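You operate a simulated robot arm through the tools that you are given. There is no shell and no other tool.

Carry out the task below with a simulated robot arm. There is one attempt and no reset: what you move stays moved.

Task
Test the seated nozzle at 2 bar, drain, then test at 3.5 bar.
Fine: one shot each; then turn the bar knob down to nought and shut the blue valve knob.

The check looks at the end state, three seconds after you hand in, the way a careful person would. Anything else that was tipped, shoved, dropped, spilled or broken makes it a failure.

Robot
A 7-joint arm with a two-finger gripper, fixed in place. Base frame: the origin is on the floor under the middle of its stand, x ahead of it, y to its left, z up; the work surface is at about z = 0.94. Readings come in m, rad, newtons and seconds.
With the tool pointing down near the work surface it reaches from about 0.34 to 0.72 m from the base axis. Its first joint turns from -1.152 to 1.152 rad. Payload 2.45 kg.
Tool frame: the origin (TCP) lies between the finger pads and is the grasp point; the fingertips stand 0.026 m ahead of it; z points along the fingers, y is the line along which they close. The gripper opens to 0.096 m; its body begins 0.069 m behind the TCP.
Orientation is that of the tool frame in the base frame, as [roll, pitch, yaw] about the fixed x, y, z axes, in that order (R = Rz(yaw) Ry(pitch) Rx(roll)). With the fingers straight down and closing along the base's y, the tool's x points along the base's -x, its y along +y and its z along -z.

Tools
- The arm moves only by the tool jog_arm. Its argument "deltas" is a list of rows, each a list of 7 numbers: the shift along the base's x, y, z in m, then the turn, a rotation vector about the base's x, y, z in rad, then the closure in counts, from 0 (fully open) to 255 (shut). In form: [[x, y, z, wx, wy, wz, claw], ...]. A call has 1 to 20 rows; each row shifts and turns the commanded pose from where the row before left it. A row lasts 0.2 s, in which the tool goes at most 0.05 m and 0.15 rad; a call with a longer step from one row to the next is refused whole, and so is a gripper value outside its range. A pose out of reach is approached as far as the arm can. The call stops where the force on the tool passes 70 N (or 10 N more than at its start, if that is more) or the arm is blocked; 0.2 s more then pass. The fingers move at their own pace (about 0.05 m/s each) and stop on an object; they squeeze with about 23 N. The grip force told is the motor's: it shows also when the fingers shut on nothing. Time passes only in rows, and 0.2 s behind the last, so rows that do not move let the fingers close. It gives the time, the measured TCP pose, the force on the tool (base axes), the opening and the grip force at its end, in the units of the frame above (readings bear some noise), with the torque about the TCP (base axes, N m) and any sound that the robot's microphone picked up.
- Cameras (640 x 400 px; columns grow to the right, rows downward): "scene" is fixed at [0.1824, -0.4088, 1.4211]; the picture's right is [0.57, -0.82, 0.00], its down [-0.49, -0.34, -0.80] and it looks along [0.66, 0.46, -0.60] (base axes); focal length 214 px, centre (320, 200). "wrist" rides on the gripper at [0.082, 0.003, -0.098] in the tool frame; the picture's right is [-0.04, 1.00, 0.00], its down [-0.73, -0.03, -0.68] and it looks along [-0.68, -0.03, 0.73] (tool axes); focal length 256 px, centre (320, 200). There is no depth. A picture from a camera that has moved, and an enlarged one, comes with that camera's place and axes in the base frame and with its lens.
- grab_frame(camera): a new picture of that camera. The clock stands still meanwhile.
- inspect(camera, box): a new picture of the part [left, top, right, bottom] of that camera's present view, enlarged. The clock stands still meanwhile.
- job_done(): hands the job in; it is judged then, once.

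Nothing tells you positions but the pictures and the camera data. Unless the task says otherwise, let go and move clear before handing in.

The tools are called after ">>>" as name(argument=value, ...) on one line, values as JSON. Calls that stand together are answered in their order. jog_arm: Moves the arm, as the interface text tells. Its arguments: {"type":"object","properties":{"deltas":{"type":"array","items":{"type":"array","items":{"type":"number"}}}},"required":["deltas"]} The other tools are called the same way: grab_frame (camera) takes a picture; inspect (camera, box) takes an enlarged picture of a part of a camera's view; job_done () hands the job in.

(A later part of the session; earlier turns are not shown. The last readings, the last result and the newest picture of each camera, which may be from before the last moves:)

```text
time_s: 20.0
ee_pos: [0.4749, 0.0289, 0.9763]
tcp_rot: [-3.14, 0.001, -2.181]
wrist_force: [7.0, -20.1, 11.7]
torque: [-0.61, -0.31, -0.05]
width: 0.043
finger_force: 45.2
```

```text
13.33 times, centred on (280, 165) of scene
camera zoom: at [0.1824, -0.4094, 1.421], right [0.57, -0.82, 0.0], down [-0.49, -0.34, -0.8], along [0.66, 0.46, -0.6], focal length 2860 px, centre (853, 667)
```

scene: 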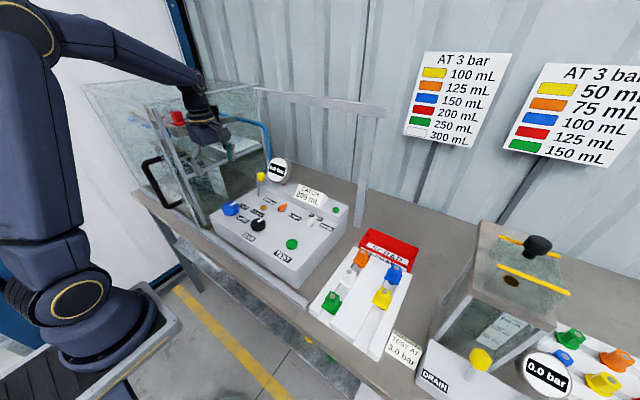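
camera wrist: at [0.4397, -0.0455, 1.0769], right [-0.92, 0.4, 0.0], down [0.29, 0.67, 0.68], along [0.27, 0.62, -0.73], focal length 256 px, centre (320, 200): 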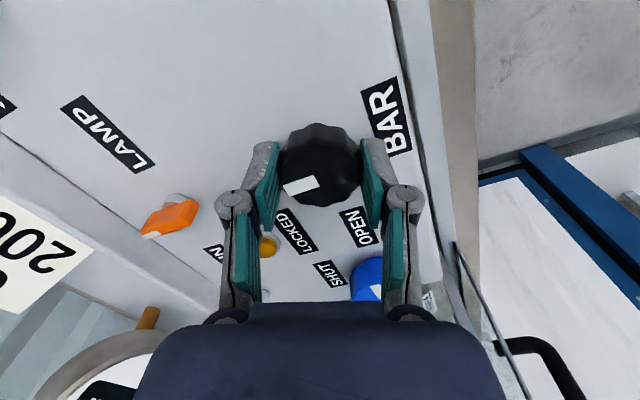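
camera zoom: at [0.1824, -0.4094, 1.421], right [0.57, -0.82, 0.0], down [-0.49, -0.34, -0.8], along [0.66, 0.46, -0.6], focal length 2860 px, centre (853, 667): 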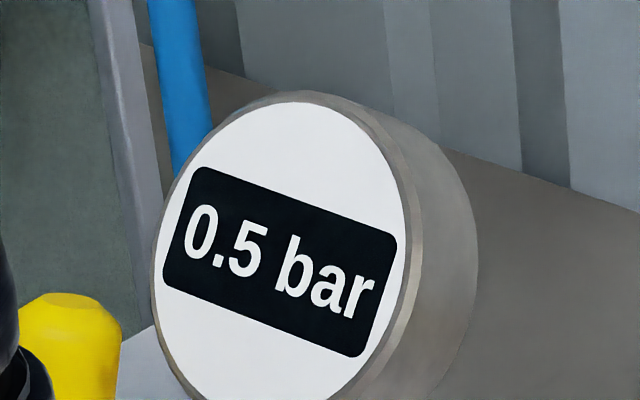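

Settled at 0.5 bar, i.e. about 2.1 bar/rad clockwise. Turning a further 0.6 rad, then I'll read again before the final trim to 2.0.

>>> jog_arm(deltas=[[0.0005, -0.001, 0, 0, 0, -0.12, 255], [0, -0.0005, 0, 0, 0, -0.12, 255], [0, 0, 0, 0, 0, -0.12, 255], [0, 0, 0, 0, 0, -0.12, 255], [0, 0, 0, 0, 0, -0.12, 255], [0, 0, 0, 0, 0, 0, 255], [0, 0, 0, 0, 0, 0, 255], [0, 0, 0, 0, 0, 0, 255], [0, 0, 0, 0, 0, 0, 255], [0, 0, 0, 0, 0, 0, 255], [0, 0, 0, 0, 0, 0, 255]])

>>> inspect(camera="scene", box=[260, 150, 300, 180])

>>> grab_frame(camera="wrist")

```text
time_s: 22.4
ee_pos: [0.4752, 0.0296, 0.9772]
tcp_rot: [3.141, 0.0, -2.781]
wrist_force: [10.8, 12.6, -7.4]
torque: [0.37, -0.54, -0.01]
width: 0.0429
finger_force: 45.5
```

```text
13.33 times, centred on (280, 165) of scene
camera zoom: at [0.1828, -0.4085, 1.4212], right [0.57, -0.82, 0.0], down [-0.49, -0.34, -0.8], along [0.66, 0.46, -0.6], focal length 2860 px, centre (853, 667)
```

zoom: 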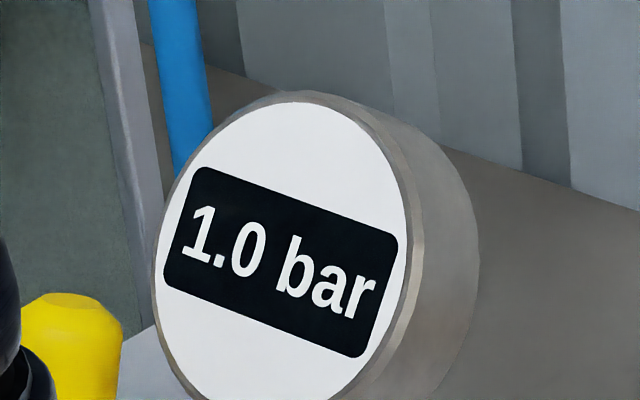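

```text
taken
camera wrist: at [0.3954, 0.0042, 1.077], right [-0.32, 0.95, 0.0], down [0.7, 0.23, 0.68], along [0.64, 0.21, -0.73], focal length 256 px, centre (320, 200)
```

wrist: 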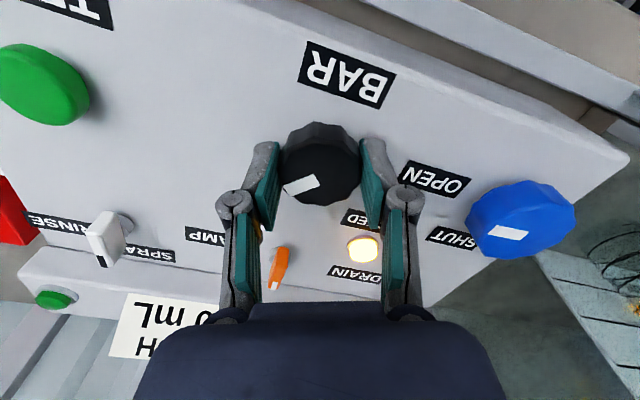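

Gauge shows 1.0 at about 0.84 rad, so it likely goes in 0.5 bar steps. I'll confirm it's settled.

>>> jog_arm(deltas=[[0, 0, 0, 0, 0, 0, 255], [0, 0, 0, 0, 0, 0, 255], [0, 0, 0, 0, 0, 0, 255], [0, 0, 0, 0, 0, 0, 255], [0, 0, 0, 0, 0, 0, 255]])

>>> inspect(camera="scene", box=[260, 150, 300, 180])

```text
time_s: 23.6
ee_pos: [0.4746, 0.0298, 0.977]
tcp_rot: [3.142, 0.001, -2.781]
wrist_force: [7.3, 20.8, -8.4]
torque: [0.38, -0.5, -0.05]
width: 0.0424
finger_force: 44.8
```

```text
13.33 times, centred on (280, 165) of scene
camera zoom: at [0.1827, -0.4083, 1.4213], right [0.57, -0.82, 0.0], down [-0.49, -0.34, -0.8], along [0.66, 0.46, -0.6], focal length 2860 px, centre (853, 667)
```

zoom: 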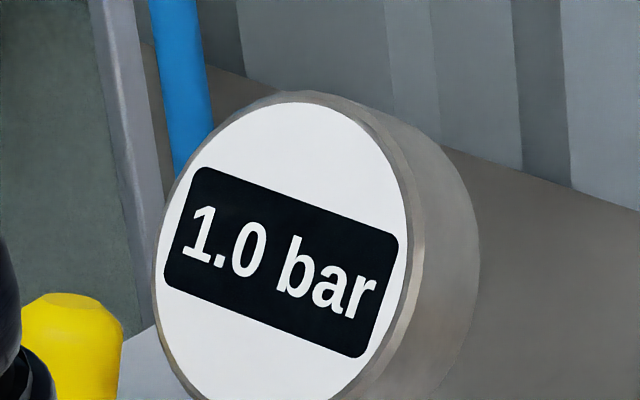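

Settled at 1.0. Turning 0.3 rad more to find the next step.

>>> jog_arm(deltas=[[0, 0.0005, 0, 0, 0, -0.1, 255], [0, 0.0005, 0, 0, 0, -0.1, 255], [0, 0, 0, 0, 0, -0.1, 255], [0, 0, 0, 0, 0, 0, 255], [0, 0, 0, 0, 0, 0, 255], [0, 0, 0, 0, 0, 0, 255], [0, 0, 0, 0, 0, 0, 255], [0, 0, 0, 0, 0, 0, 255]])

>>> inspect(camera="scene", box=[260, 150, 300, 180])

```text
time_s: 25.4
ee_pos: [0.4749, 0.0295, 0.9776]
tcp_rot: [3.141, -0.001, -3.081]
wrist_force: [3.8, 6.4, 6.5]
torque: [0.08, 0.37, 0.03]
width: 0.0426
finger_force: 44.8
```

```text
13.33 times, centred on (280, 165) of scene
camera zoom: at [0.1824, -0.4087, 1.4212], right [0.57, -0.82, 0.0], down [-0.49, -0.34, -0.8], along [0.66, 0.46, -0.6], focal length 2860 px, centre (853, 667)
```

zoom: 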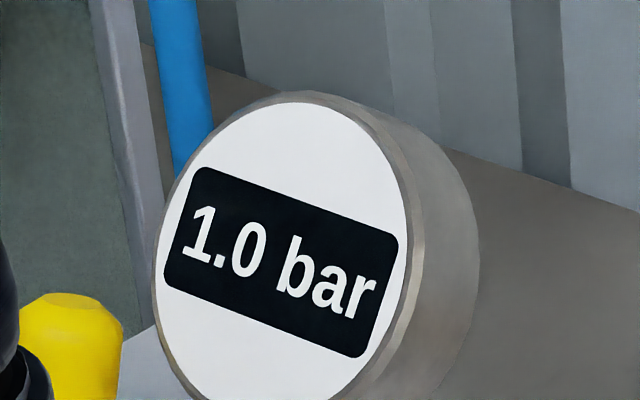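

Still 1.0 at 1.14 rad, consistent with about 0.47 rad per 0.5 bar step (270° for 5 bar). 2.0 bar should be centred at about 1.885 rad, so I'll turn 0.745 rad more.

>>> jog_arm(deltas=[[0, 0, 0, 0, 0, -0.1242, 255], [0, 0, 0, 0, 0, -0.1242, 255], [0, 0, 0, 0, 0, -0.1242, 255], [0, 0, 0, 0, 0, -0.1242, 255], [0, 0, 0, 0, 0, -0.1242, 255], [0, 0, 0, 0, 0, -0.124, 255], [0, 0, 0, 0, 0, 0, 255], [0, 0, 0, 0, 0, 0, 255], [0, 0, 0, 0, 0, 0, 255], [0, 0, 0, 0, 0, 0, 255], [0, 0, 0, 0, 0, 0, 255], [0, 0, 0, 0, 0, 0, 255]])

>>> inspect(camera="scene", box=[260, 150, 300, 180])

>>> grab_frame(camera="wrist")

>>> inspect(camera="scene", box=[180, 130, 340, 260])

```text
time_s: 28.0
ee_pos: [0.4738, 0.0309, 0.9772]
tcp_rot: [3.14, 0.0, 2.455]
wrist_force: [-2.2, 10.7, 21.6]
torque: [0.33, 0.26, -0.02]
width: 0.0426
finger_force: 44.7
```

```text
13.33 times, centred on (280, 165) of scene
camera zoom: at [0.182, -0.4086, 1.4213], right [0.57, -0.82, 0.0], down [-0.49, -0.34, -0.8], along [0.66, 0.46, -0.6], focal length 2860 px, centre (853, 667)
```

zoom: 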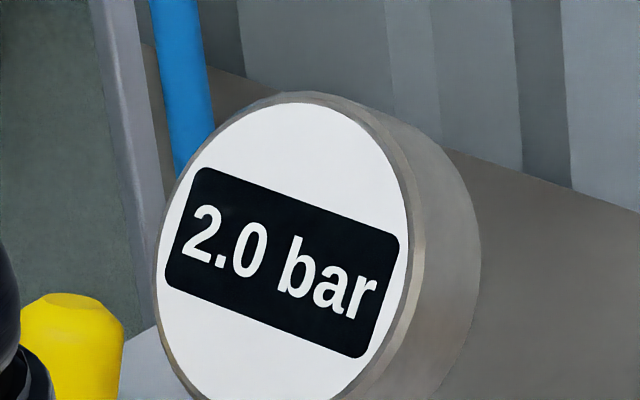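

```text
taken
camera wrist: at [0.4114, 0.0847, 1.077], right [0.66, 0.75, 0.0], down [0.55, -0.49, 0.68], along [0.51, -0.45, -0.73], focal length 256 px, centre (320, 200)
```

wrist: 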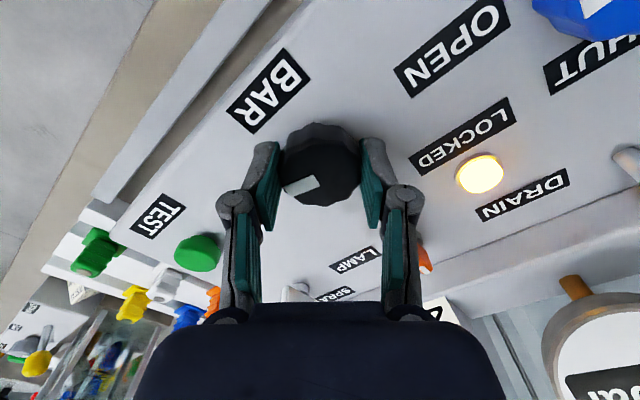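

```text
3.08 times, centred on (260, 195) of scene
camera zoom: at [0.182, -0.4086, 1.4213], right [0.57, -0.82, 0.0], down [-0.49, -0.34, -0.8], along [0.66, 0.46, -0.6], focal length 660 px, centre (505, 215)
```

zoom: 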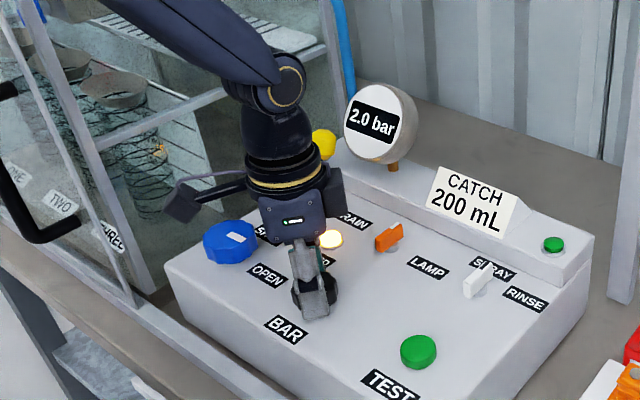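

The gauge reads 2.0 bar and LOCKED is lit. I'll release the knob, rise, close the fingers, turn back to the neutral yaw, and move above the TEST button near (0.478, -0.106), then look again.

>>> jog_arm(deltas=[[0, 0, 0, 0, 0, 0, 150], [0, 0, 0, 0, 0, 0, 60], [0, 0, 0, 0, 0, 0, 60], [0, 0, 0, 0, 0, 0, 60], [0, 0, 0.015, 0, 0, 0, 60], [0, 0, 0.03, 0, 0, 0, 60], [0, -0.02, 0.03, 0, 0, 0.11, 255], [0, -0.025, 0.01, 0, 0, 0.12, 255], [0, -0.025, 0, 0, 0, 0.12, 255], [0, -0.025, 0, 0, 0, 0.12, 255], [0, -0.025, 0, 0, 0, 0.12, 255], [0, -0.015, 0, 0, 0, 0.096, 255], [0, 0, 0, 0, 0, 0, 255]])

>>> grab_frame(camera="wrist")

>>> grab_frame(camera="scene")

```text
time_s: 30.8
ee_pos: [0.4716, -0.1057, 1.0616]
tcp_rot: [-3.141, -0.001, -3.139]
wrist_force: [-0.3, -0.1, -0.7]
torque: [0.0, 0.0, -0.04]
width: 0.0
finger_force: 23.1
```

```text
taken
camera wrist: at [0.3895, -0.1015, 1.1612], right [0.04, 1.0, 0.0], down [0.73, -0.03, 0.68], along [0.68, -0.03, -0.73], focal length 256 px, centre (320, 200)
```

wrist: 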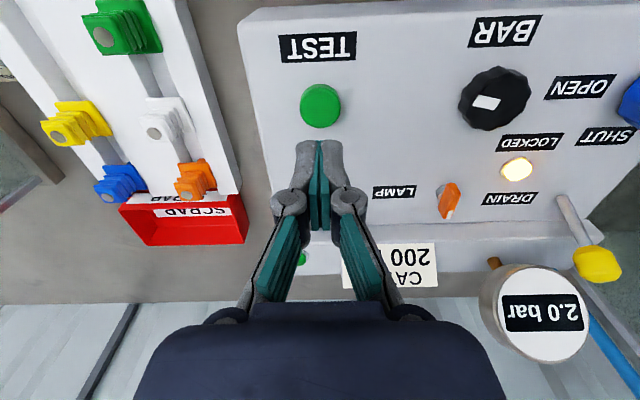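

```text
taken
```

scene: 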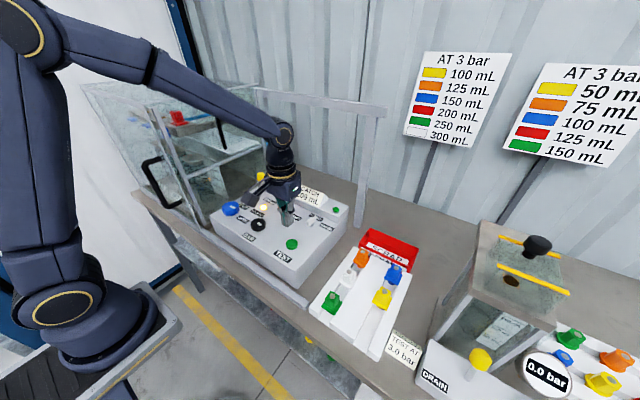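

Gauge steady at 2.0 bar and the TEST button centre is about (0.4755, -0.1055). Before pressing I'll look at the cylinders, switches and lever to be sure everything is ready.

>>> inspect(camera="scene", box=[130, 90, 230, 220])

>>> inspect(camera="scene", box=[240, 160, 350, 230])

>>> inspect(camera="scene", box=[170, 140, 210, 190])

```text
3.08 times, centred on (180, 155) of scene
camera zoom: at [0.1824, -0.4089, 1.4211], right [0.57, -0.82, 0.0], down [-0.49, -0.34, -0.8], along [0.66, 0.46, -0.6], focal length 660 px, centre (751, 338)
```

zoom: 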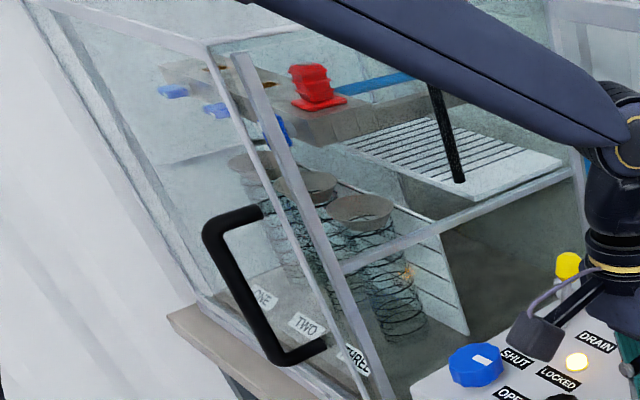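

```text
5.71 times, centred on (295, 195) of scene
camera zoom: at [0.1824, -0.4089, 1.4211], right [0.57, -0.82, 0.0], down [-0.49, -0.34, -0.8], along [0.66, 0.46, -0.6], focal length 1226 px, centre (463, 229)
```

zoom: 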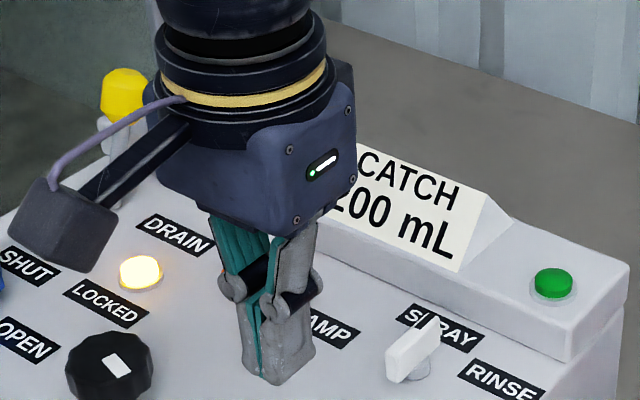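

```text
8.00 times, centred on (190, 165) of scene
camera zoom: at [0.1824, -0.4089, 1.4211], right [0.57, -0.82, 0.0], down [-0.49, -0.34, -0.8], along [0.66, 0.46, -0.6], focal length 1716 px, centre (1360, 480)
```

zoom: 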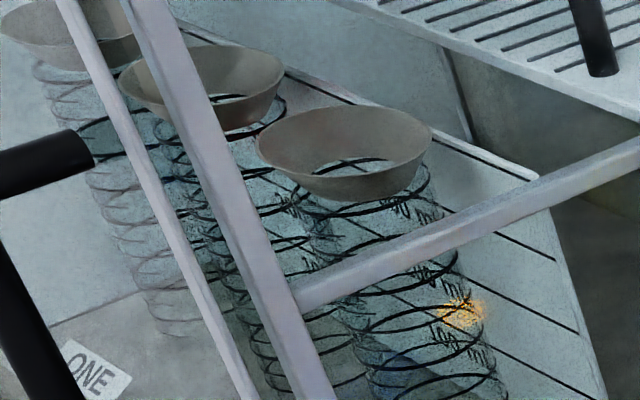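

Everything looks ready: SPRAY selected, nozzle over cylinder THREE, cylinder empty. I'll move the closed fingertips over the TEST button and come down to just above it.

>>> jog_arm(deltas=[[0.004, 0, -0.02, 0, 0, 0, 255], [0, 0, -0.03, 0, 0, 0, 255], [0, 0, -0.018, 0, 0, 0, 255], [0, 0, 0, 0, 0, 0, 255]])

>>> grab_frame(camera="wrist")

>>> inspect(camera="scene", box=[250, 190, 330, 270])

```text
time_s: 31.8
ee_pos: [0.4779, -0.1041, 0.9933]
tcp_rot: [-3.14, 0.0, -3.141]
wrist_force: [-0.5, 0.0, 0.4]
torque: [0.01, 0.0, 0.01]
width: 0.0
finger_force: 22.8
```

```text
taken
camera wrist: at [0.394, -0.1013, 1.0932], right [0.04, 1.0, 0.0], down [0.73, -0.03, 0.68], along [0.68, -0.03, -0.73], focal length 256 px, centre (320, 200)
```

wrist: 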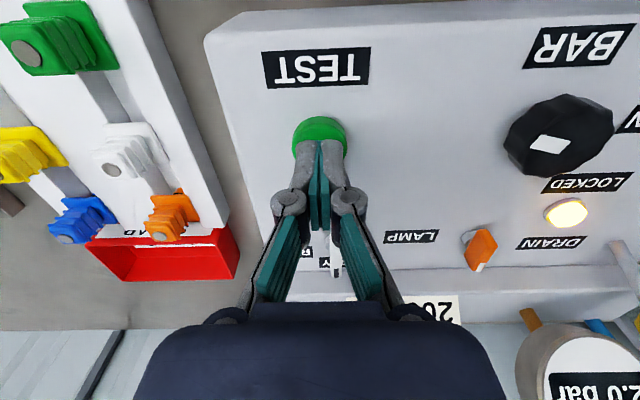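

```text
5.00 times, centred on (290, 230) of scene
camera zoom: at [0.1824, -0.4088, 1.4211], right [0.57, -0.82, 0.0], down [-0.49, -0.34, -0.8], along [0.66, 0.46, -0.6], focal length 1072 px, centre (470, 50)
```

zoom: 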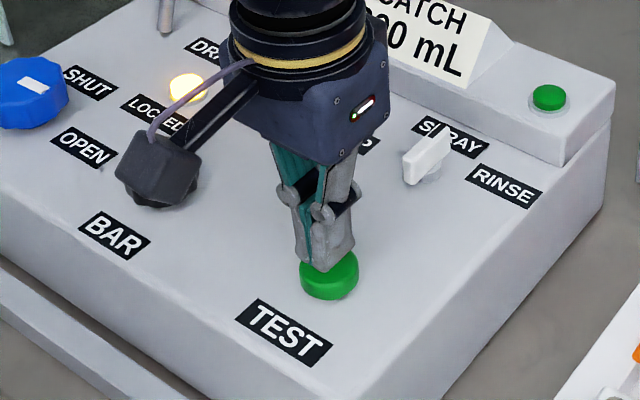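

Fingertips are right above the button (about 10 mm). Shifting 3 mm back and pressing down in small steps.

>>> jog_arm(deltas=[[-0.003, 0, -0.003, 0, 0, 0, 255], [0, 0, -0.003, 0, 0, 0, 255], [0, 0, -0.002, 0, 0, 0, 255]])

```text
time_s: 32.6
ee_pos: [0.4753, -0.1053, 0.9868]
tcp_rot: [-3.141, 0.0, -3.141]
wrist_force: [0.7, 0.0, 0.2]
torque: [0.0, 0.0, -0.05]
width: 0.0001
finger_force: 23.4
```

The tip is at about z = 0.961 with no contact yet. Continuing down in small steps.

>>> jog_arm(deltas=[[0, 0, -0.002, 0, 0, 0, 255], [0, 0, -0.002, 0, 0, 0, 255]])

```text
time_s: 33.2
ee_pos: [0.4746, -0.1042, 0.982]
tcp_rot: [-3.142, 0.001, -3.141]
wrist_force: [-1.5, 0.4, 1.2]
torque: [0.0, 0.04, 0.01]
width: 0.006
finger_force: 28.3
```

>>> jog_arm(deltas=[[0, 0, -0.002, 0, 0, 0, 255]])

>>> inspect(camera="wrist", box=[260, 100, 380, 220])

>>> inspect(camera="scene", box=[270, 215, 320, 260])

```text
time_s: 33.6
ee_pos: [0.4743, -0.1046, 0.981]
tcp_rot: [3.141, 0.001, 3.141]
wrist_force: [-1.3, -1.1, 3.1]
torque: [0.03, 0.02, -0.01]
width: 0.0059
finger_force: 28.6
heard: click
```

```text
3.33 times, centred on (320, 160) of wrist
camera zoom: at [0.3913, -0.1015, 1.0798], right [0.04, 1.0, 0.0], down [0.73, -0.03, 0.68], along [0.68, -0.03, -0.73], focal length 853 px, centre (320, 333)
```

zoom: 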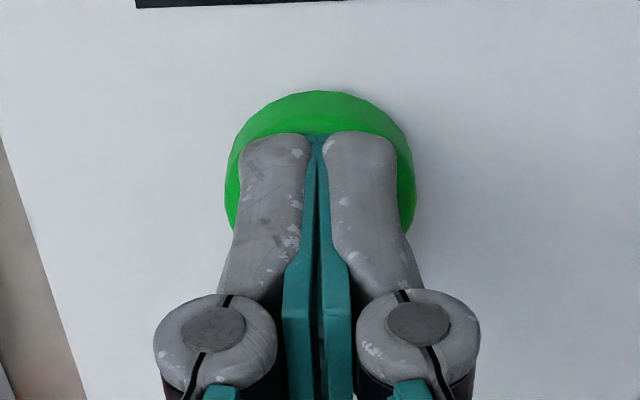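

```text
8.89 times, centred on (295, 238) of scene
camera zoom: at [0.1823, -0.4089, 1.4211], right [0.57, -0.82, 0.0], down [-0.49, -0.34, -0.8], along [0.66, 0.46, -0.6], focal length 1906 px, centre (542, -133)
```

zoom: 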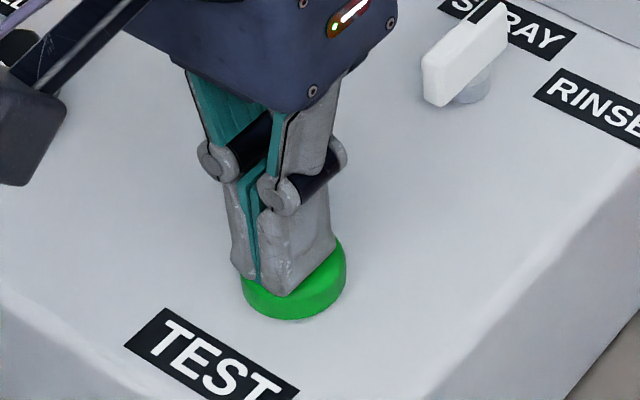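

A click was heard: TEST has been pressed. Before lifting I'll look at the nozzle and cylinder to see what the test is doing.

>>> inspect(camera="scene", box=[130, 90, 230, 220])

>>> inspect(camera="scene", box=[200, 150, 350, 260])

```text
3.08 times, centred on (180, 155) of scene
camera zoom: at [0.1823, -0.4089, 1.4211], right [0.57, -0.82, 0.0], down [-0.49, -0.34, -0.8], along [0.66, 0.46, -0.6], focal length 660 px, centre (751, 338)
```

zoom: 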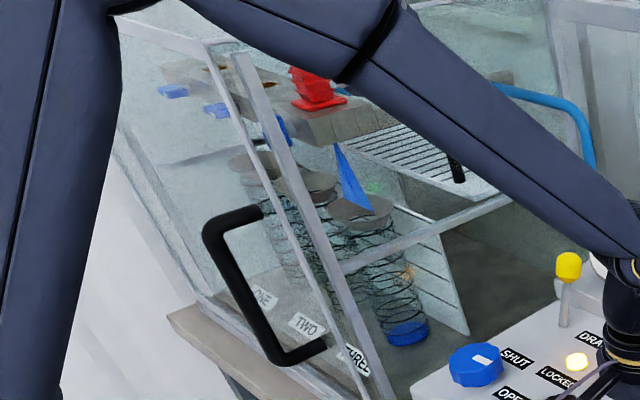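

```text
3.64 times, centred on (275, 205) of scene
camera zoom: at [0.1823, -0.4089, 1.4211], right [0.57, -0.82, 0.0], down [-0.49, -0.34, -0.8], along [0.66, 0.46, -0.6], focal length 780 px, centre (484, 182)
```

zoom: 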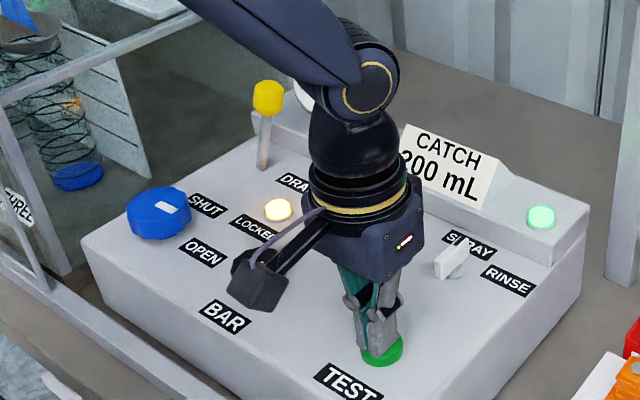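

The nozzle is spraying into cylinder THREE, which is filling, and the green run lamp is lit. I'll lift straight off the button and watch the shot run.

>>> jog_arm(deltas=[[0, 0, 0.01, 0, 0, 0, 255], [0, 0, 0.02, 0, 0, 0, 255], [0, 0, 0.03, 0, 0, 0, 255]])

>>> inspect(camera="scene", box=[130, 90, 230, 220])

>>> inspect(camera="scene", box=[200, 150, 350, 260])

```text
time_s: 34.4
ee_pos: [0.4734, -0.1055, 1.0424]
tcp_rot: [3.141, 0.0, 3.14]
wrist_force: [0.1, 0.2, 0.2]
torque: [0.01, 0.0, -0.04]
width: 0.0
finger_force: 28.1
```

```text
3.08 times, centred on (180, 155) of scene
camera zoom: at [0.1824, -0.4088, 1.4211], right [0.57, -0.82, 0.0], down [-0.49, -0.34, -0.8], along [0.66, 0.46, -0.6], focal length 660 px, centre (751, 338)
```

zoom: 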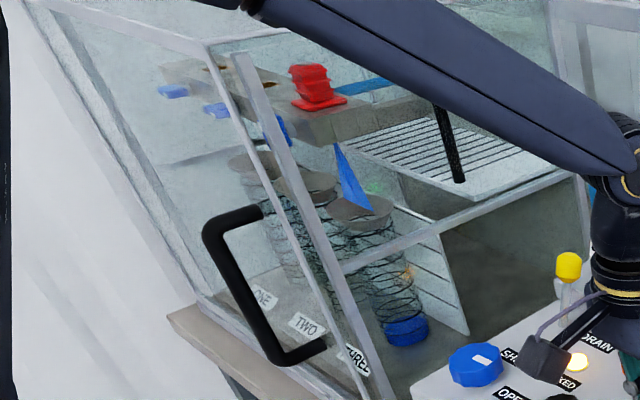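

```text
3.64 times, centred on (275, 205) of scene
camera zoom: at [0.1824, -0.4088, 1.4211], right [0.57, -0.82, 0.0], down [-0.49, -0.34, -0.8], along [0.66, 0.46, -0.6], focal length 780 px, centre (484, 182)
```

zoom: 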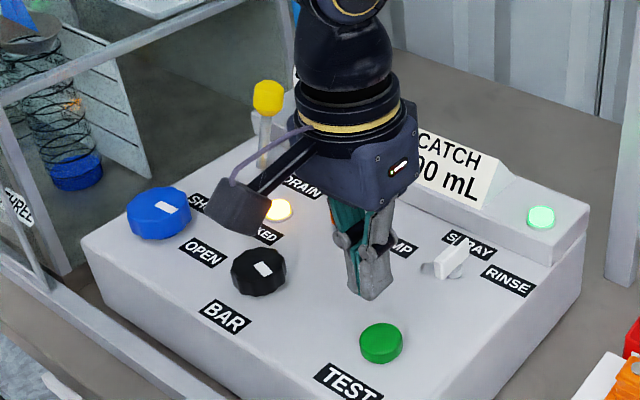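

The shot continues on its own after release, so it's timed. While it runs I'll move the closed gripper up and left, clear of everything, for a good look at the drain lever and gauge.

>>> jog_arm(deltas=[[0.003, 0.02, 0.03, 0, 0, 0, 255], [0.003, 0.04, 0.03, 0, 0, 0, 255], [0.003, 0.04, 0.01, 0, 0, 0, 255], [0.003, 0.04, 0, 0, 0, 0, 255], [0.003, 0.04, 0, 0, 0, 0, 255], [0.003, 0.04, 0, 0, 0, 0, 255], [0, 0.02, 0, 0, 0, 0, 255], [0, 0, 0, 0, 0, 0, 255]])

>>> grab_frame(camera="wrist")

>>> inspect(camera="scene", box=[130, 90, 230, 220])

>>> inspect(camera="scene", box=[200, 150, 350, 260])

```text
time_s: 36.2
ee_pos: [0.4933, 0.1358, 1.1078]
tcp_rot: [-3.142, -0.001, 3.141]
wrist_force: [-1.0, 0.4, -0.7]
torque: [0.02, 0.02, -0.01]
width: 0.0
finger_force: 28.1
```

```text
taken
camera wrist: at [0.4092, 0.1391, 1.2083], right [0.04, 1.0, 0.0], down [0.73, -0.03, 0.68], along [0.68, -0.03, -0.73], focal length 256 px, centre (320, 200)
```

wrist: 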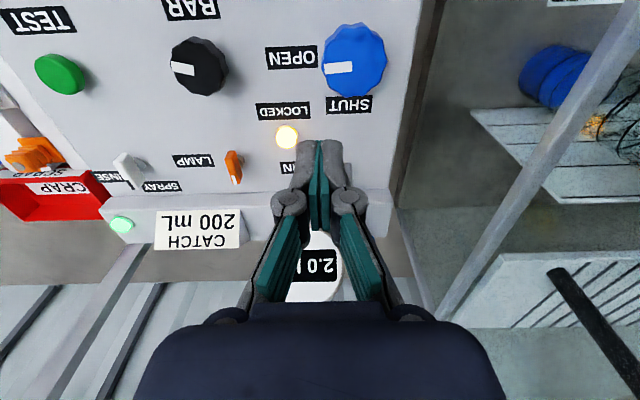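

```text
3.08 times, centred on (180, 155) of scene
camera zoom: at [0.1824, -0.4088, 1.4211], right [0.57, -0.82, 0.0], down [-0.49, -0.34, -0.8], along [0.66, 0.46, -0.6], focal length 660 px, centre (751, 338)
```

zoom: 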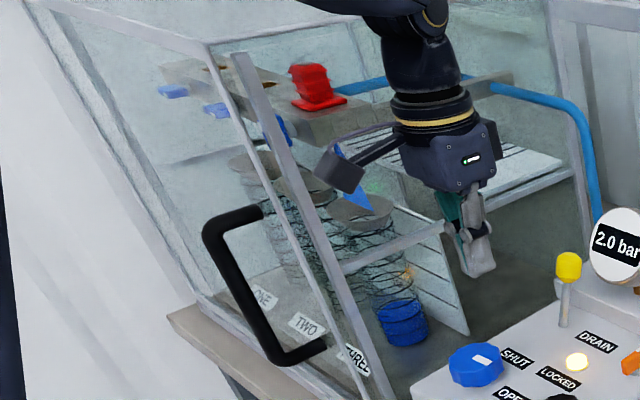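

```text
3.64 times, centred on (275, 205) of scene
camera zoom: at [0.1824, -0.4088, 1.4211], right [0.57, -0.82, 0.0], down [-0.49, -0.34, -0.8], along [0.66, 0.46, -0.6], focal length 780 px, centre (484, 182)
```

zoom: 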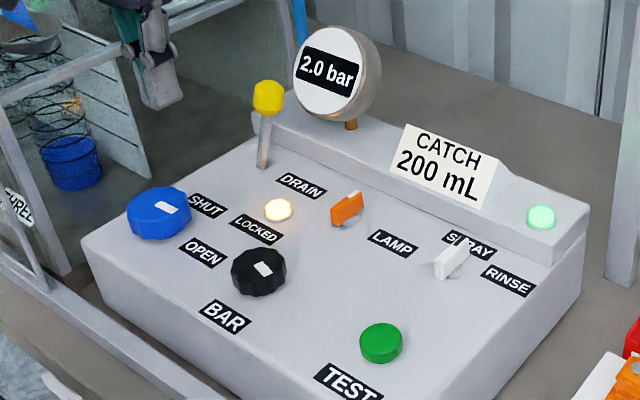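

The cylinder keeps filling and the run lamp is still on. I'll shift so the lever isn't hidden by the fingers and wait a few seconds.

>>> jog_arm(deltas=[[0, -0.02, 0, 0, 0, 0, 255], [0, -0.03, 0, 0, 0, 0, 255], [0, -0.03, 0, 0, 0, 0, 255], [0, 0, 0, 0, 0, 0, 255], [0, 0, 0, 0, 0, 0, 255], [0, 0, 0, 0, 0, 0, 255], [0, 0, 0, 0, 0, 0, 255], [0, 0, 0, 0, 0, 0, 255], [0, 0, 0, 0, 0, 0, 255], [0, 0, 0, 0, 0, 0, 255], [0, 0, 0, 0, 0, 0, 255], [0, 0, 0, 0, 0, 0, 255]])

>>> grab_frame(camera="wrist")

>>> inspect(camera="scene", box=[170, 150, 350, 260])

>>> inspect(camera="scene", box=[150, 100, 220, 210])

```text
time_s: 38.8
ee_pos: [0.4941, 0.0546, 1.1087]
tcp_rot: [-3.141, 0.001, -3.141]
wrist_force: [-0.4, 0.3, -0.4]
torque: [0.03, -0.03, -0.01]
width: 0.0002
finger_force: 28.2
```

```text
taken
camera wrist: at [0.4102, 0.0576, 1.2087], right [0.04, 1.0, 0.0], down [0.73, -0.03, 0.68], along [0.68, -0.03, -0.73], focal length 256 px, centre (320, 200)
```

wrist: 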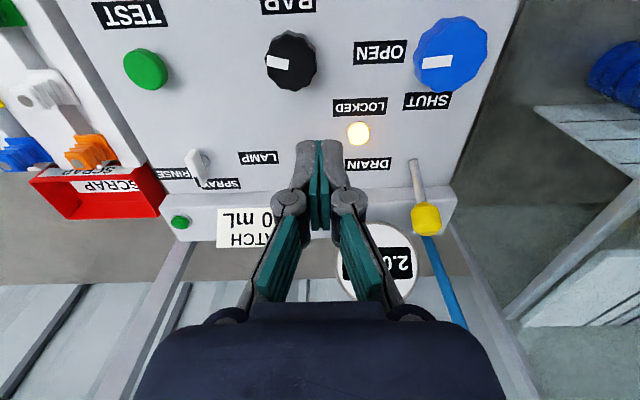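

```text
3.56 times, centred on (260, 205) of scene
camera zoom: at [0.1824, -0.4088, 1.4211], right [0.57, -0.82, 0.0], down [-0.49, -0.34, -0.8], along [0.66, 0.46, -0.6], focal length 763 px, centre (533, 182)
```

zoom: 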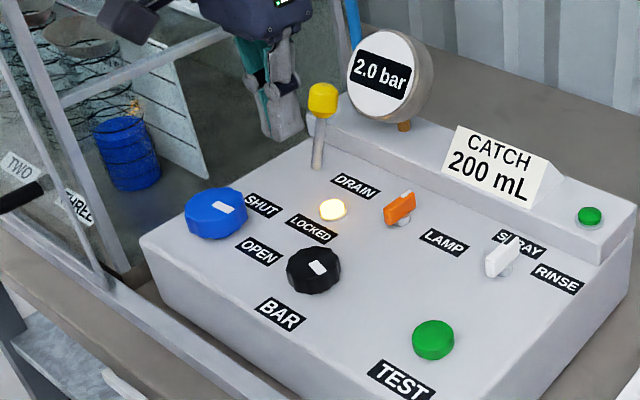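

```text
3.64 times, centred on (185, 155) of scene
camera zoom: at [0.1824, -0.4088, 1.4211], right [0.57, -0.82, 0.0], down [-0.49, -0.34, -0.8], along [0.66, 0.46, -0.6], focal length 780 px, centre (811, 364)
```

zoom: 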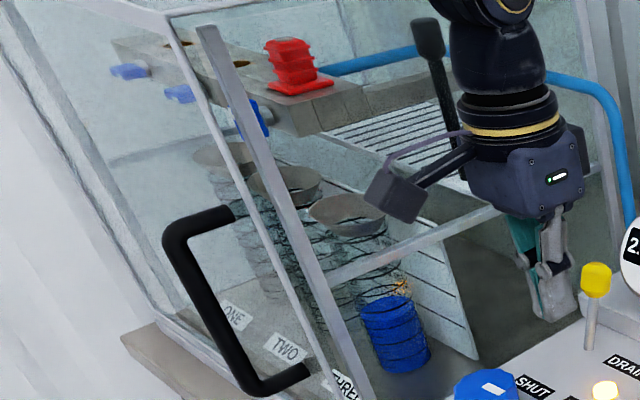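

The shot is finished: run lamp off, spray stopped, cylinder THREE shows a catch. The lever ball is at about (0.626, 0.169, 1.012) leaning back over a pivot near (0.594, 0.165). I'll move over it at a safe height with the fingers part-open.

>>> jog_arm(deltas=[[0, 0.025, 0.02, 0, 0, 0, 110], [0, 0.03, 0.01, 0, 0, 0, 110], [0, 0.03, 0, 0, 0, 0, 110], [0, 0.028, 0, 0, 0, 0, 110], [0.03, 0, 0, 0, 0, 0, 110], [0.03, 0, 0, 0, 0, 0, 110], [0.035, 0, 0, 0, 0, 0, 110], [0.025, 0, 0, 0, 0, 0, 110], [0, 0, 0, 0, 0, 0, 110]])

>>> grab_frame(camera="wrist")

>>> inspect(camera="scene", box=[200, 100, 320, 210])

```text
time_s: 40.8
ee_pos: [0.6113, 0.1694, 1.1408]
tcp_rot: [-3.14, 0.0, -3.141]
wrist_force: [-0.1, 0.0, -0.1]
torque: [0.02, 0.02, -0.07]
width: 0.0546
finger_force: 0.1
```

```text
taken
camera wrist: at [0.5292, 0.1717, 1.2401], right [0.04, 1.0, 0.0], down [0.73, -0.03, 0.68], along [0.68, -0.03, -0.73], focal length 256 px, centre (320, 200)
```

wrist: 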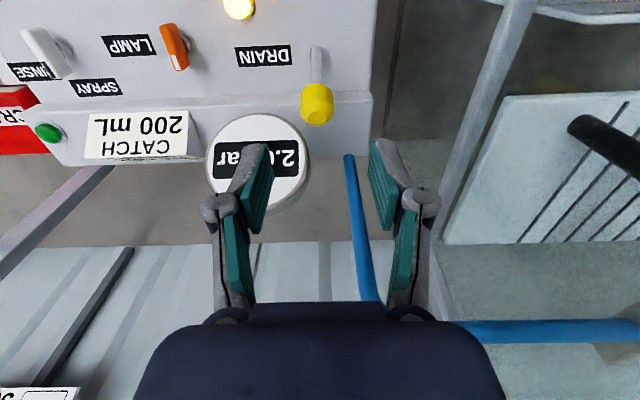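

```text
3.64 times, centred on (260, 155) of scene
camera zoom: at [0.1824, -0.4088, 1.4211], right [0.57, -0.82, 0.0], down [-0.49, -0.34, -0.8], along [0.66, 0.46, -0.6], focal length 780 px, centre (538, 364)
```

zoom: 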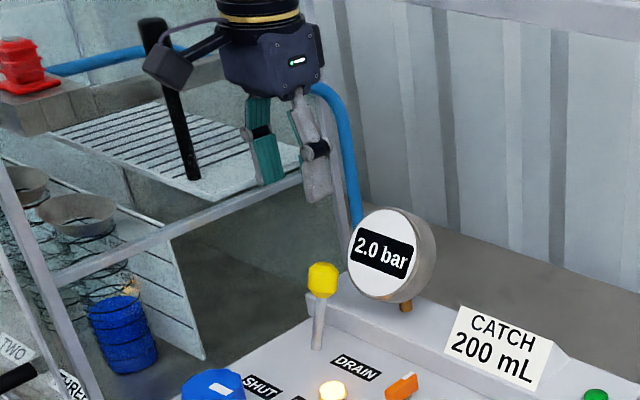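

Ball centre refined to about (0.624, 0.166); the gauge's left edge is near y = 0.158 but set back at x > 0.645. I'll descend at x = 0.618 part-way and check the clearance.

>>> jog_arm(deltas=[[0.004, -0.003, -0.03, 0, 0, 0, 110], [0.002, 0, -0.03, 0, 0, 0, 110], [0, 0, -0.025, 0, 0, 0, 110], [0, 0, 0, 0, 0, 0, 110]])

>>> grab_frame(camera="wrist")

>>> inspect(camera="scene", box=[220, 130, 310, 210])

```text
time_s: 41.8
ee_pos: [0.6183, 0.1645, 1.0546]
tcp_rot: [3.141, -0.001, -3.141]
wrist_force: [-0.3, 0.3, -0.2]
torque: [0.0, 0.01, 0.0]
width: 0.0545
finger_force: 0.1
```

```text
taken
camera wrist: at [0.5357, 0.1671, 1.1545], right [0.04, 1.0, 0.0], down [0.73, -0.03, 0.68], along [0.68, -0.03, -0.73], focal length 256 px, centre (320, 200)
```

wrist: 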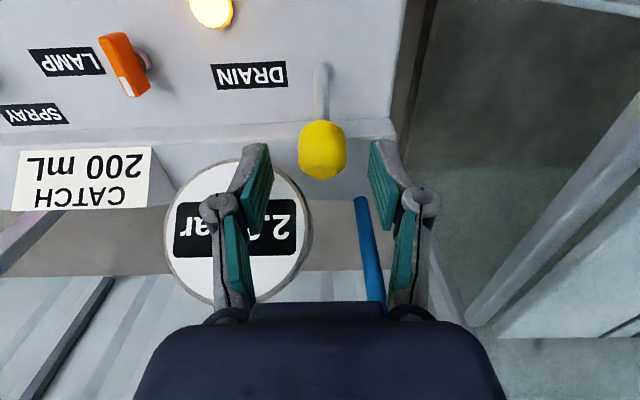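

```text
5.00 times, centred on (265, 170) of scene
camera zoom: at [0.1824, -0.4088, 1.4211], right [0.57, -0.82, 0.0], down [-0.49, -0.34, -0.8], along [0.66, 0.46, -0.6], focal length 1072 px, centre (595, 350)
```

zoom: 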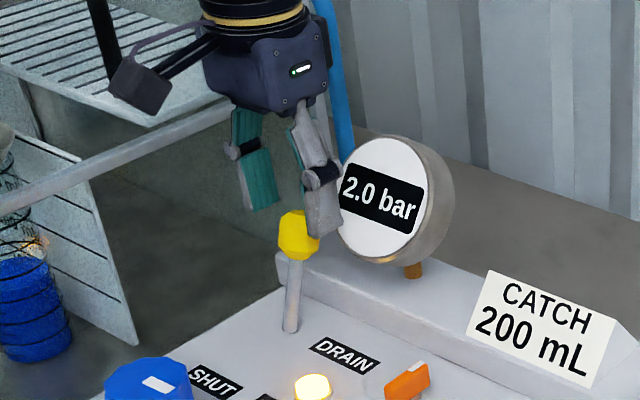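

The ball is centred between the fingers, and the gauge is clear behind. Descending the last 32 mm and closing on the ball.

>>> jog_arm(deltas=[[0.002, 0, -0.016, 0, 0, 0, 110], [0, 0, -0.016, 0, 0, 0, 110], [0, 0, 0, 0, 0, 0, 180], [0, 0, 0, 0, 0, 0, 255], [0, 0, 0, 0, 0, 0, 255], [0, 0, 0, 0, 0, 0, 255]])

>>> grab_frame(camera="wrist")

>>> inspect(camera="scene", box=[220, 130, 310, 210])

```text
time_s: 43.2
ee_pos: [0.6213, 0.1649, 1.0235]
tcp_rot: [3.14, 0.002, -3.141]
wrist_force: [5.4, 5.1, -6.2]
torque: [0.12, -0.63, -0.01]
width: 0.0288
finger_force: 45.1
```

```text
taken
camera wrist: at [0.5378, 0.1683, 1.1226], right [0.04, 1.0, 0.0], down [0.73, -0.03, 0.68], along [0.68, -0.03, -0.73], focal length 256 px, centre (320, 200)
```

wrist: 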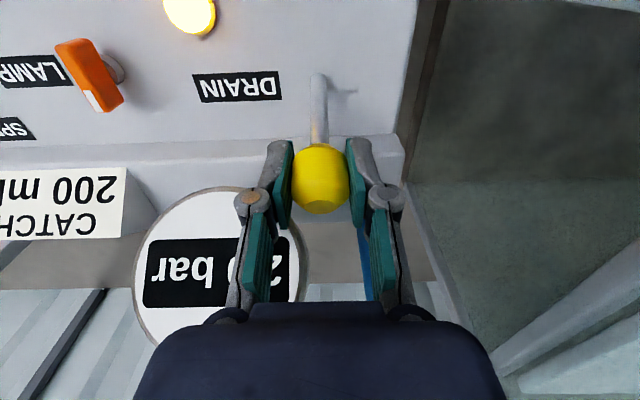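

```text
5.00 times, centred on (265, 170) of scene
camera zoom: at [0.1827, -0.4086, 1.4212], right [0.57, -0.82, 0.0], down [-0.49, -0.34, -0.8], along [0.66, 0.46, -0.6], focal length 1072 px, centre (595, 350)
```

zoom: 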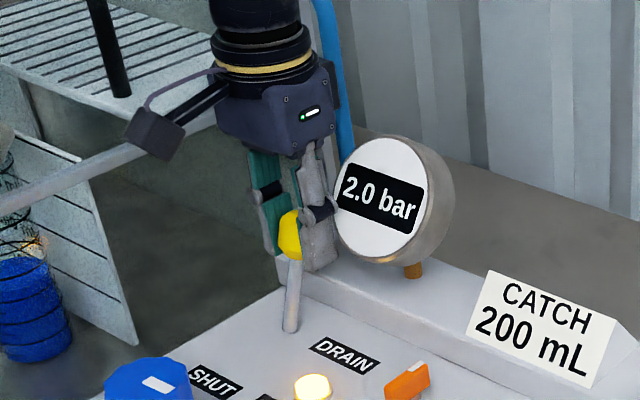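

The ball is gripped (29 mm). Pulling it toward the operator (-x) along its arc, first 20 mm, checking force.

>>> jog_arm(deltas=[[-0.005, 0, 0.0018, 0, 0, 0, 255], [-0.005, 0, 0.0018, 0, 0, 0, 255], [-0.005, 0, 0.001, 0, 0, 0, 255], [-0.005, 0, 0.001, 0, 0, 0, 255]])

>>> inspect(camera="scene", box=[220, 130, 310, 210])

>>> inspect(camera="scene", box=[150, 100, 220, 210])

```text
time_s: 44.2
ee_pos: [0.6035, 0.1657, 1.029]
tcp_rot: [3.14, 0.005, -3.141]
wrist_force: [16.2, 7.4, -6.5]
torque: [0.11, -1.42, 0.0]
width: 0.0287
finger_force: 44.8
```

```text
5.00 times, centred on (265, 170) of scene
camera zoom: at [0.183, -0.4086, 1.4211], right [0.57, -0.82, 0.0], down [-0.49, -0.34, -0.8], along [0.66, 0.46, -0.6], focal length 1072 px, centre (595, 350)
```

zoom: 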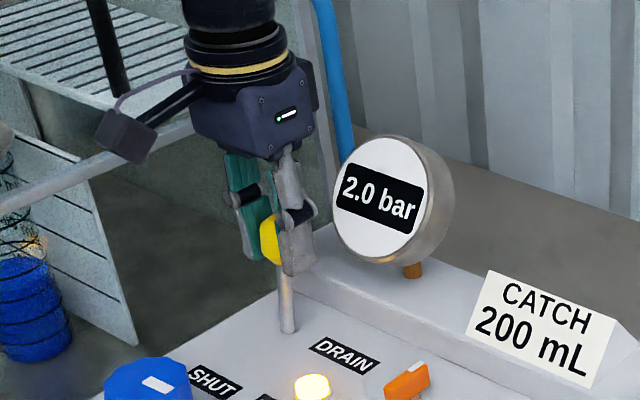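

```text
3.64 times, centred on (185, 155) of scene
camera zoom: at [0.183, -0.4086, 1.4211], right [0.57, -0.82, 0.0], down [-0.49, -0.34, -0.8], along [0.66, 0.46, -0.6], focal length 780 px, centre (811, 364)
```

zoom: 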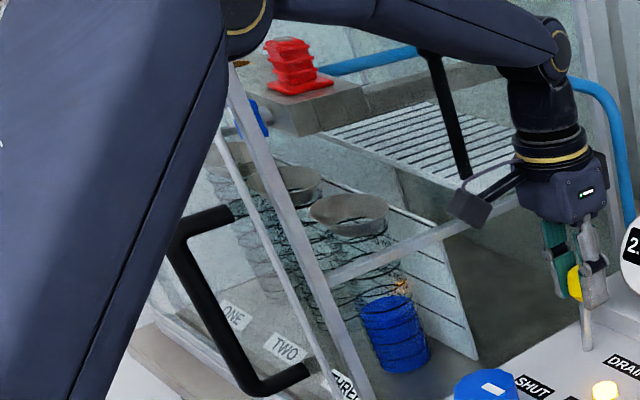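

The lever follows with about 16 N of resistance, past upright now. Pulling further along the arc.

>>> jog_arm(deltas=[[-0.006, 0, 0.0005, 0, 0, 0, 255], [-0.006, 0, 0, 0, 0, 0, 255], [-0.006, 0, -0.0007, 0, 0, 0, 255]])

>>> inspect(camera="scene", box=[150, 100, 220, 210])

>>> inspect(camera="scene", box=[220, 130, 310, 210])

```text
time_s: 45.0
ee_pos: [0.5845, 0.1644, 1.0289]
tcp_rot: [3.141, 0.007, -3.141]
wrist_force: [15.3, 6.6, 8.6]
torque: [0.11, -1.43, 0.02]
width: 0.0289
finger_force: 45.2
```

```text
3.64 times, centred on (185, 155) of scene
camera zoom: at [0.1827, -0.4087, 1.4211], right [0.57, -0.82, 0.0], down [-0.49, -0.34, -0.8], along [0.66, 0.46, -0.6], focal length 780 px, centre (811, 364)
```

zoom: 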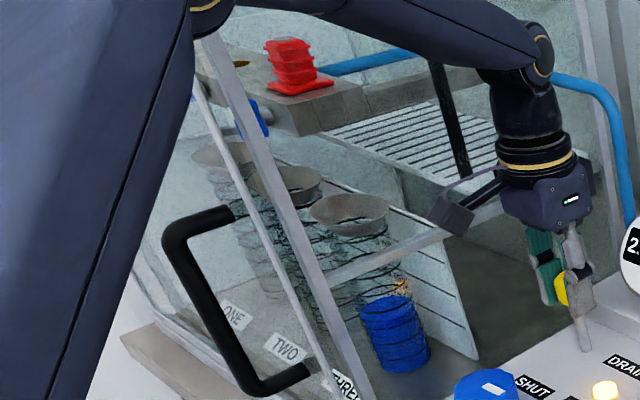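

```text
5.00 times, centred on (265, 170) of scene
camera zoom: at [0.1827, -0.4087, 1.4211], right [0.57, -0.82, 0.0], down [-0.49, -0.34, -0.8], along [0.66, 0.46, -0.6], focal length 1072 px, centre (595, 350)
```

zoom: 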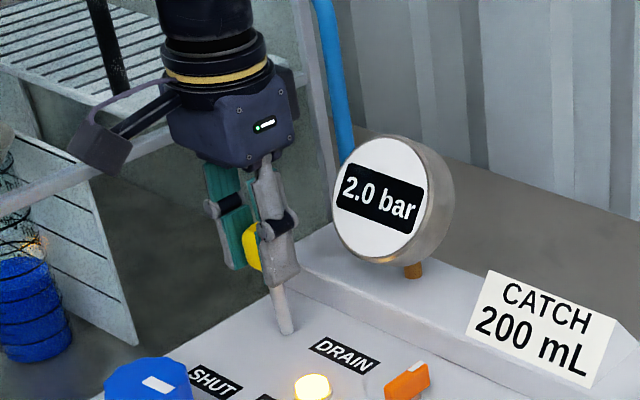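

Lever is now leaning toward the operator; the level hasn't moved yet. Pulling further toward its end of travel.

>>> jog_arm(deltas=[[-0.006, 0, -0.0015, 0, 0, 0, 255], [-0.006, 0, -0.002, 0, 0, 0, 255], [-0.005, 0, -0.002, 0, 0, 0, 255], [0, 0, 0, 0, 0, 0, 255]])

>>> inspect(camera="scene", box=[150, 100, 220, 210])

>>> inspect(camera="scene", box=[220, 130, 310, 210])

```text
time_s: 46.0
ee_pos: [0.567, 0.1644, 1.0236]
tcp_rot: [3.139, 0.006, -3.141]
wrist_force: [12.6, 5.4, 11.8]
torque: [0.1, -1.39, 0.04]
width: 0.0283
finger_force: 45.1
```

```text
3.64 times, centred on (185, 155) of scene
camera zoom: at [0.1825, -0.4087, 1.4211], right [0.57, -0.82, 0.0], down [-0.49, -0.34, -0.8], along [0.66, 0.46, -0.6], focal length 780 px, centre (811, 364)
```

zoom: 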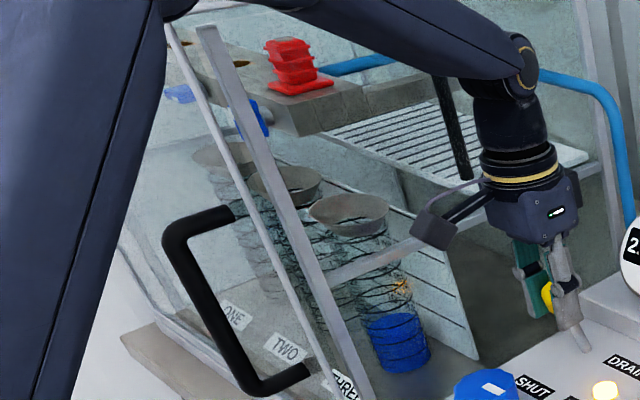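

```text
5.00 times, centred on (265, 170) of scene
camera zoom: at [0.1825, -0.4087, 1.4211], right [0.57, -0.82, 0.0], down [-0.49, -0.34, -0.8], along [0.66, 0.46, -0.6], focal length 1072 px, centre (595, 350)
```

zoom: 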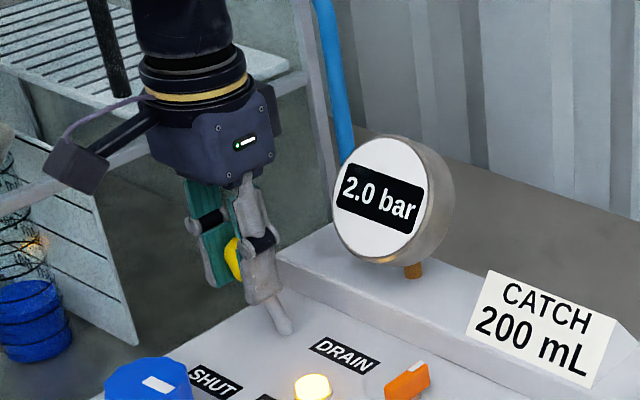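

The level is dropping: draining works with the lever pulled forward. I'll hold it here and wait for the cylinder to empty.

>>> jog_arm(deltas=[[0, 0, 0, 0, 0, 0, 255], [0, 0, 0, 0, 0, 0, 255], [0, 0, 0, 0, 0, 0, 255], [0, 0, 0, 0, 0, 0, 255], [0, 0, 0, 0, 0, 0, 255], [0, 0, 0, 0, 0, 0, 255], [0, 0, 0, 0, 0, 0, 255], [0, 0, 0, 0, 0, 0, 255], [0, 0, 0, 0, 0, 0, 255], [0, 0, 0, 0, 0, 0, 255]])

>>> inspect(camera="scene", box=[150, 100, 220, 210])

```text
time_s: 48.2
ee_pos: [0.566, 0.1642, 1.0225]
tcp_rot: [3.139, 0.004, -3.139]
wrist_force: [10.0, 8.1, 15.5]
torque: [0.11, -1.25, 0.07]
width: 0.0287
finger_force: 45.0
```

```text
3.64 times, centred on (185, 155) of scene
camera zoom: at [0.1824, -0.4087, 1.4212], right [0.57, -0.82, 0.0], down [-0.49, -0.34, -0.8], along [0.66, 0.46, -0.6], focal length 780 px, centre (811, 364)
```

zoom: 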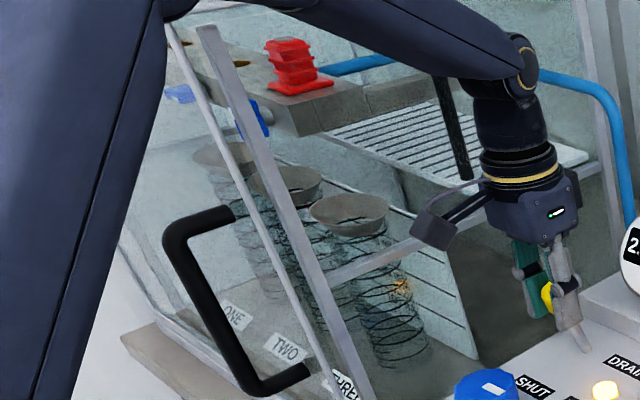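

The cylinder looks empty. I'll zoom in to confirm and hold a moment longer.

>>> jog_arm(deltas=[[0, 0, 0, 0, 0, 0, 255], [0, 0, 0, 0, 0, 0, 255], [0, 0, 0, 0, 0, 0, 255], [0, 0, 0, 0, 0, 0, 255]])

>>> inspect(camera="scene", box=[180, 160, 220, 210])

```text
time_s: 49.2
ee_pos: [0.5661, 0.165, 1.0242]
tcp_rot: [3.14, 0.003, -3.139]
wrist_force: [9.2, 8.9, 14.6]
torque: [0.17, -1.18, 0.14]
width: 0.0285
finger_force: 45.1
```

```text
8.00 times, centred on (200, 185) of scene
camera zoom: at [0.1823, -0.4087, 1.4212], right [0.57, -0.82, 0.0], down [-0.49, -0.34, -0.8], along [0.66, 0.46, -0.6], focal length 1716 px, centre (1280, 320)
```

zoom: 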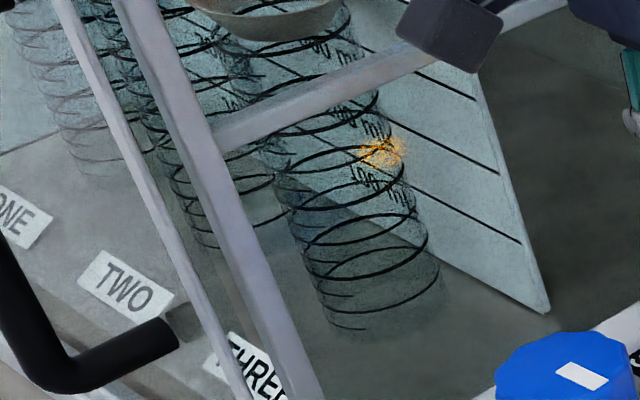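

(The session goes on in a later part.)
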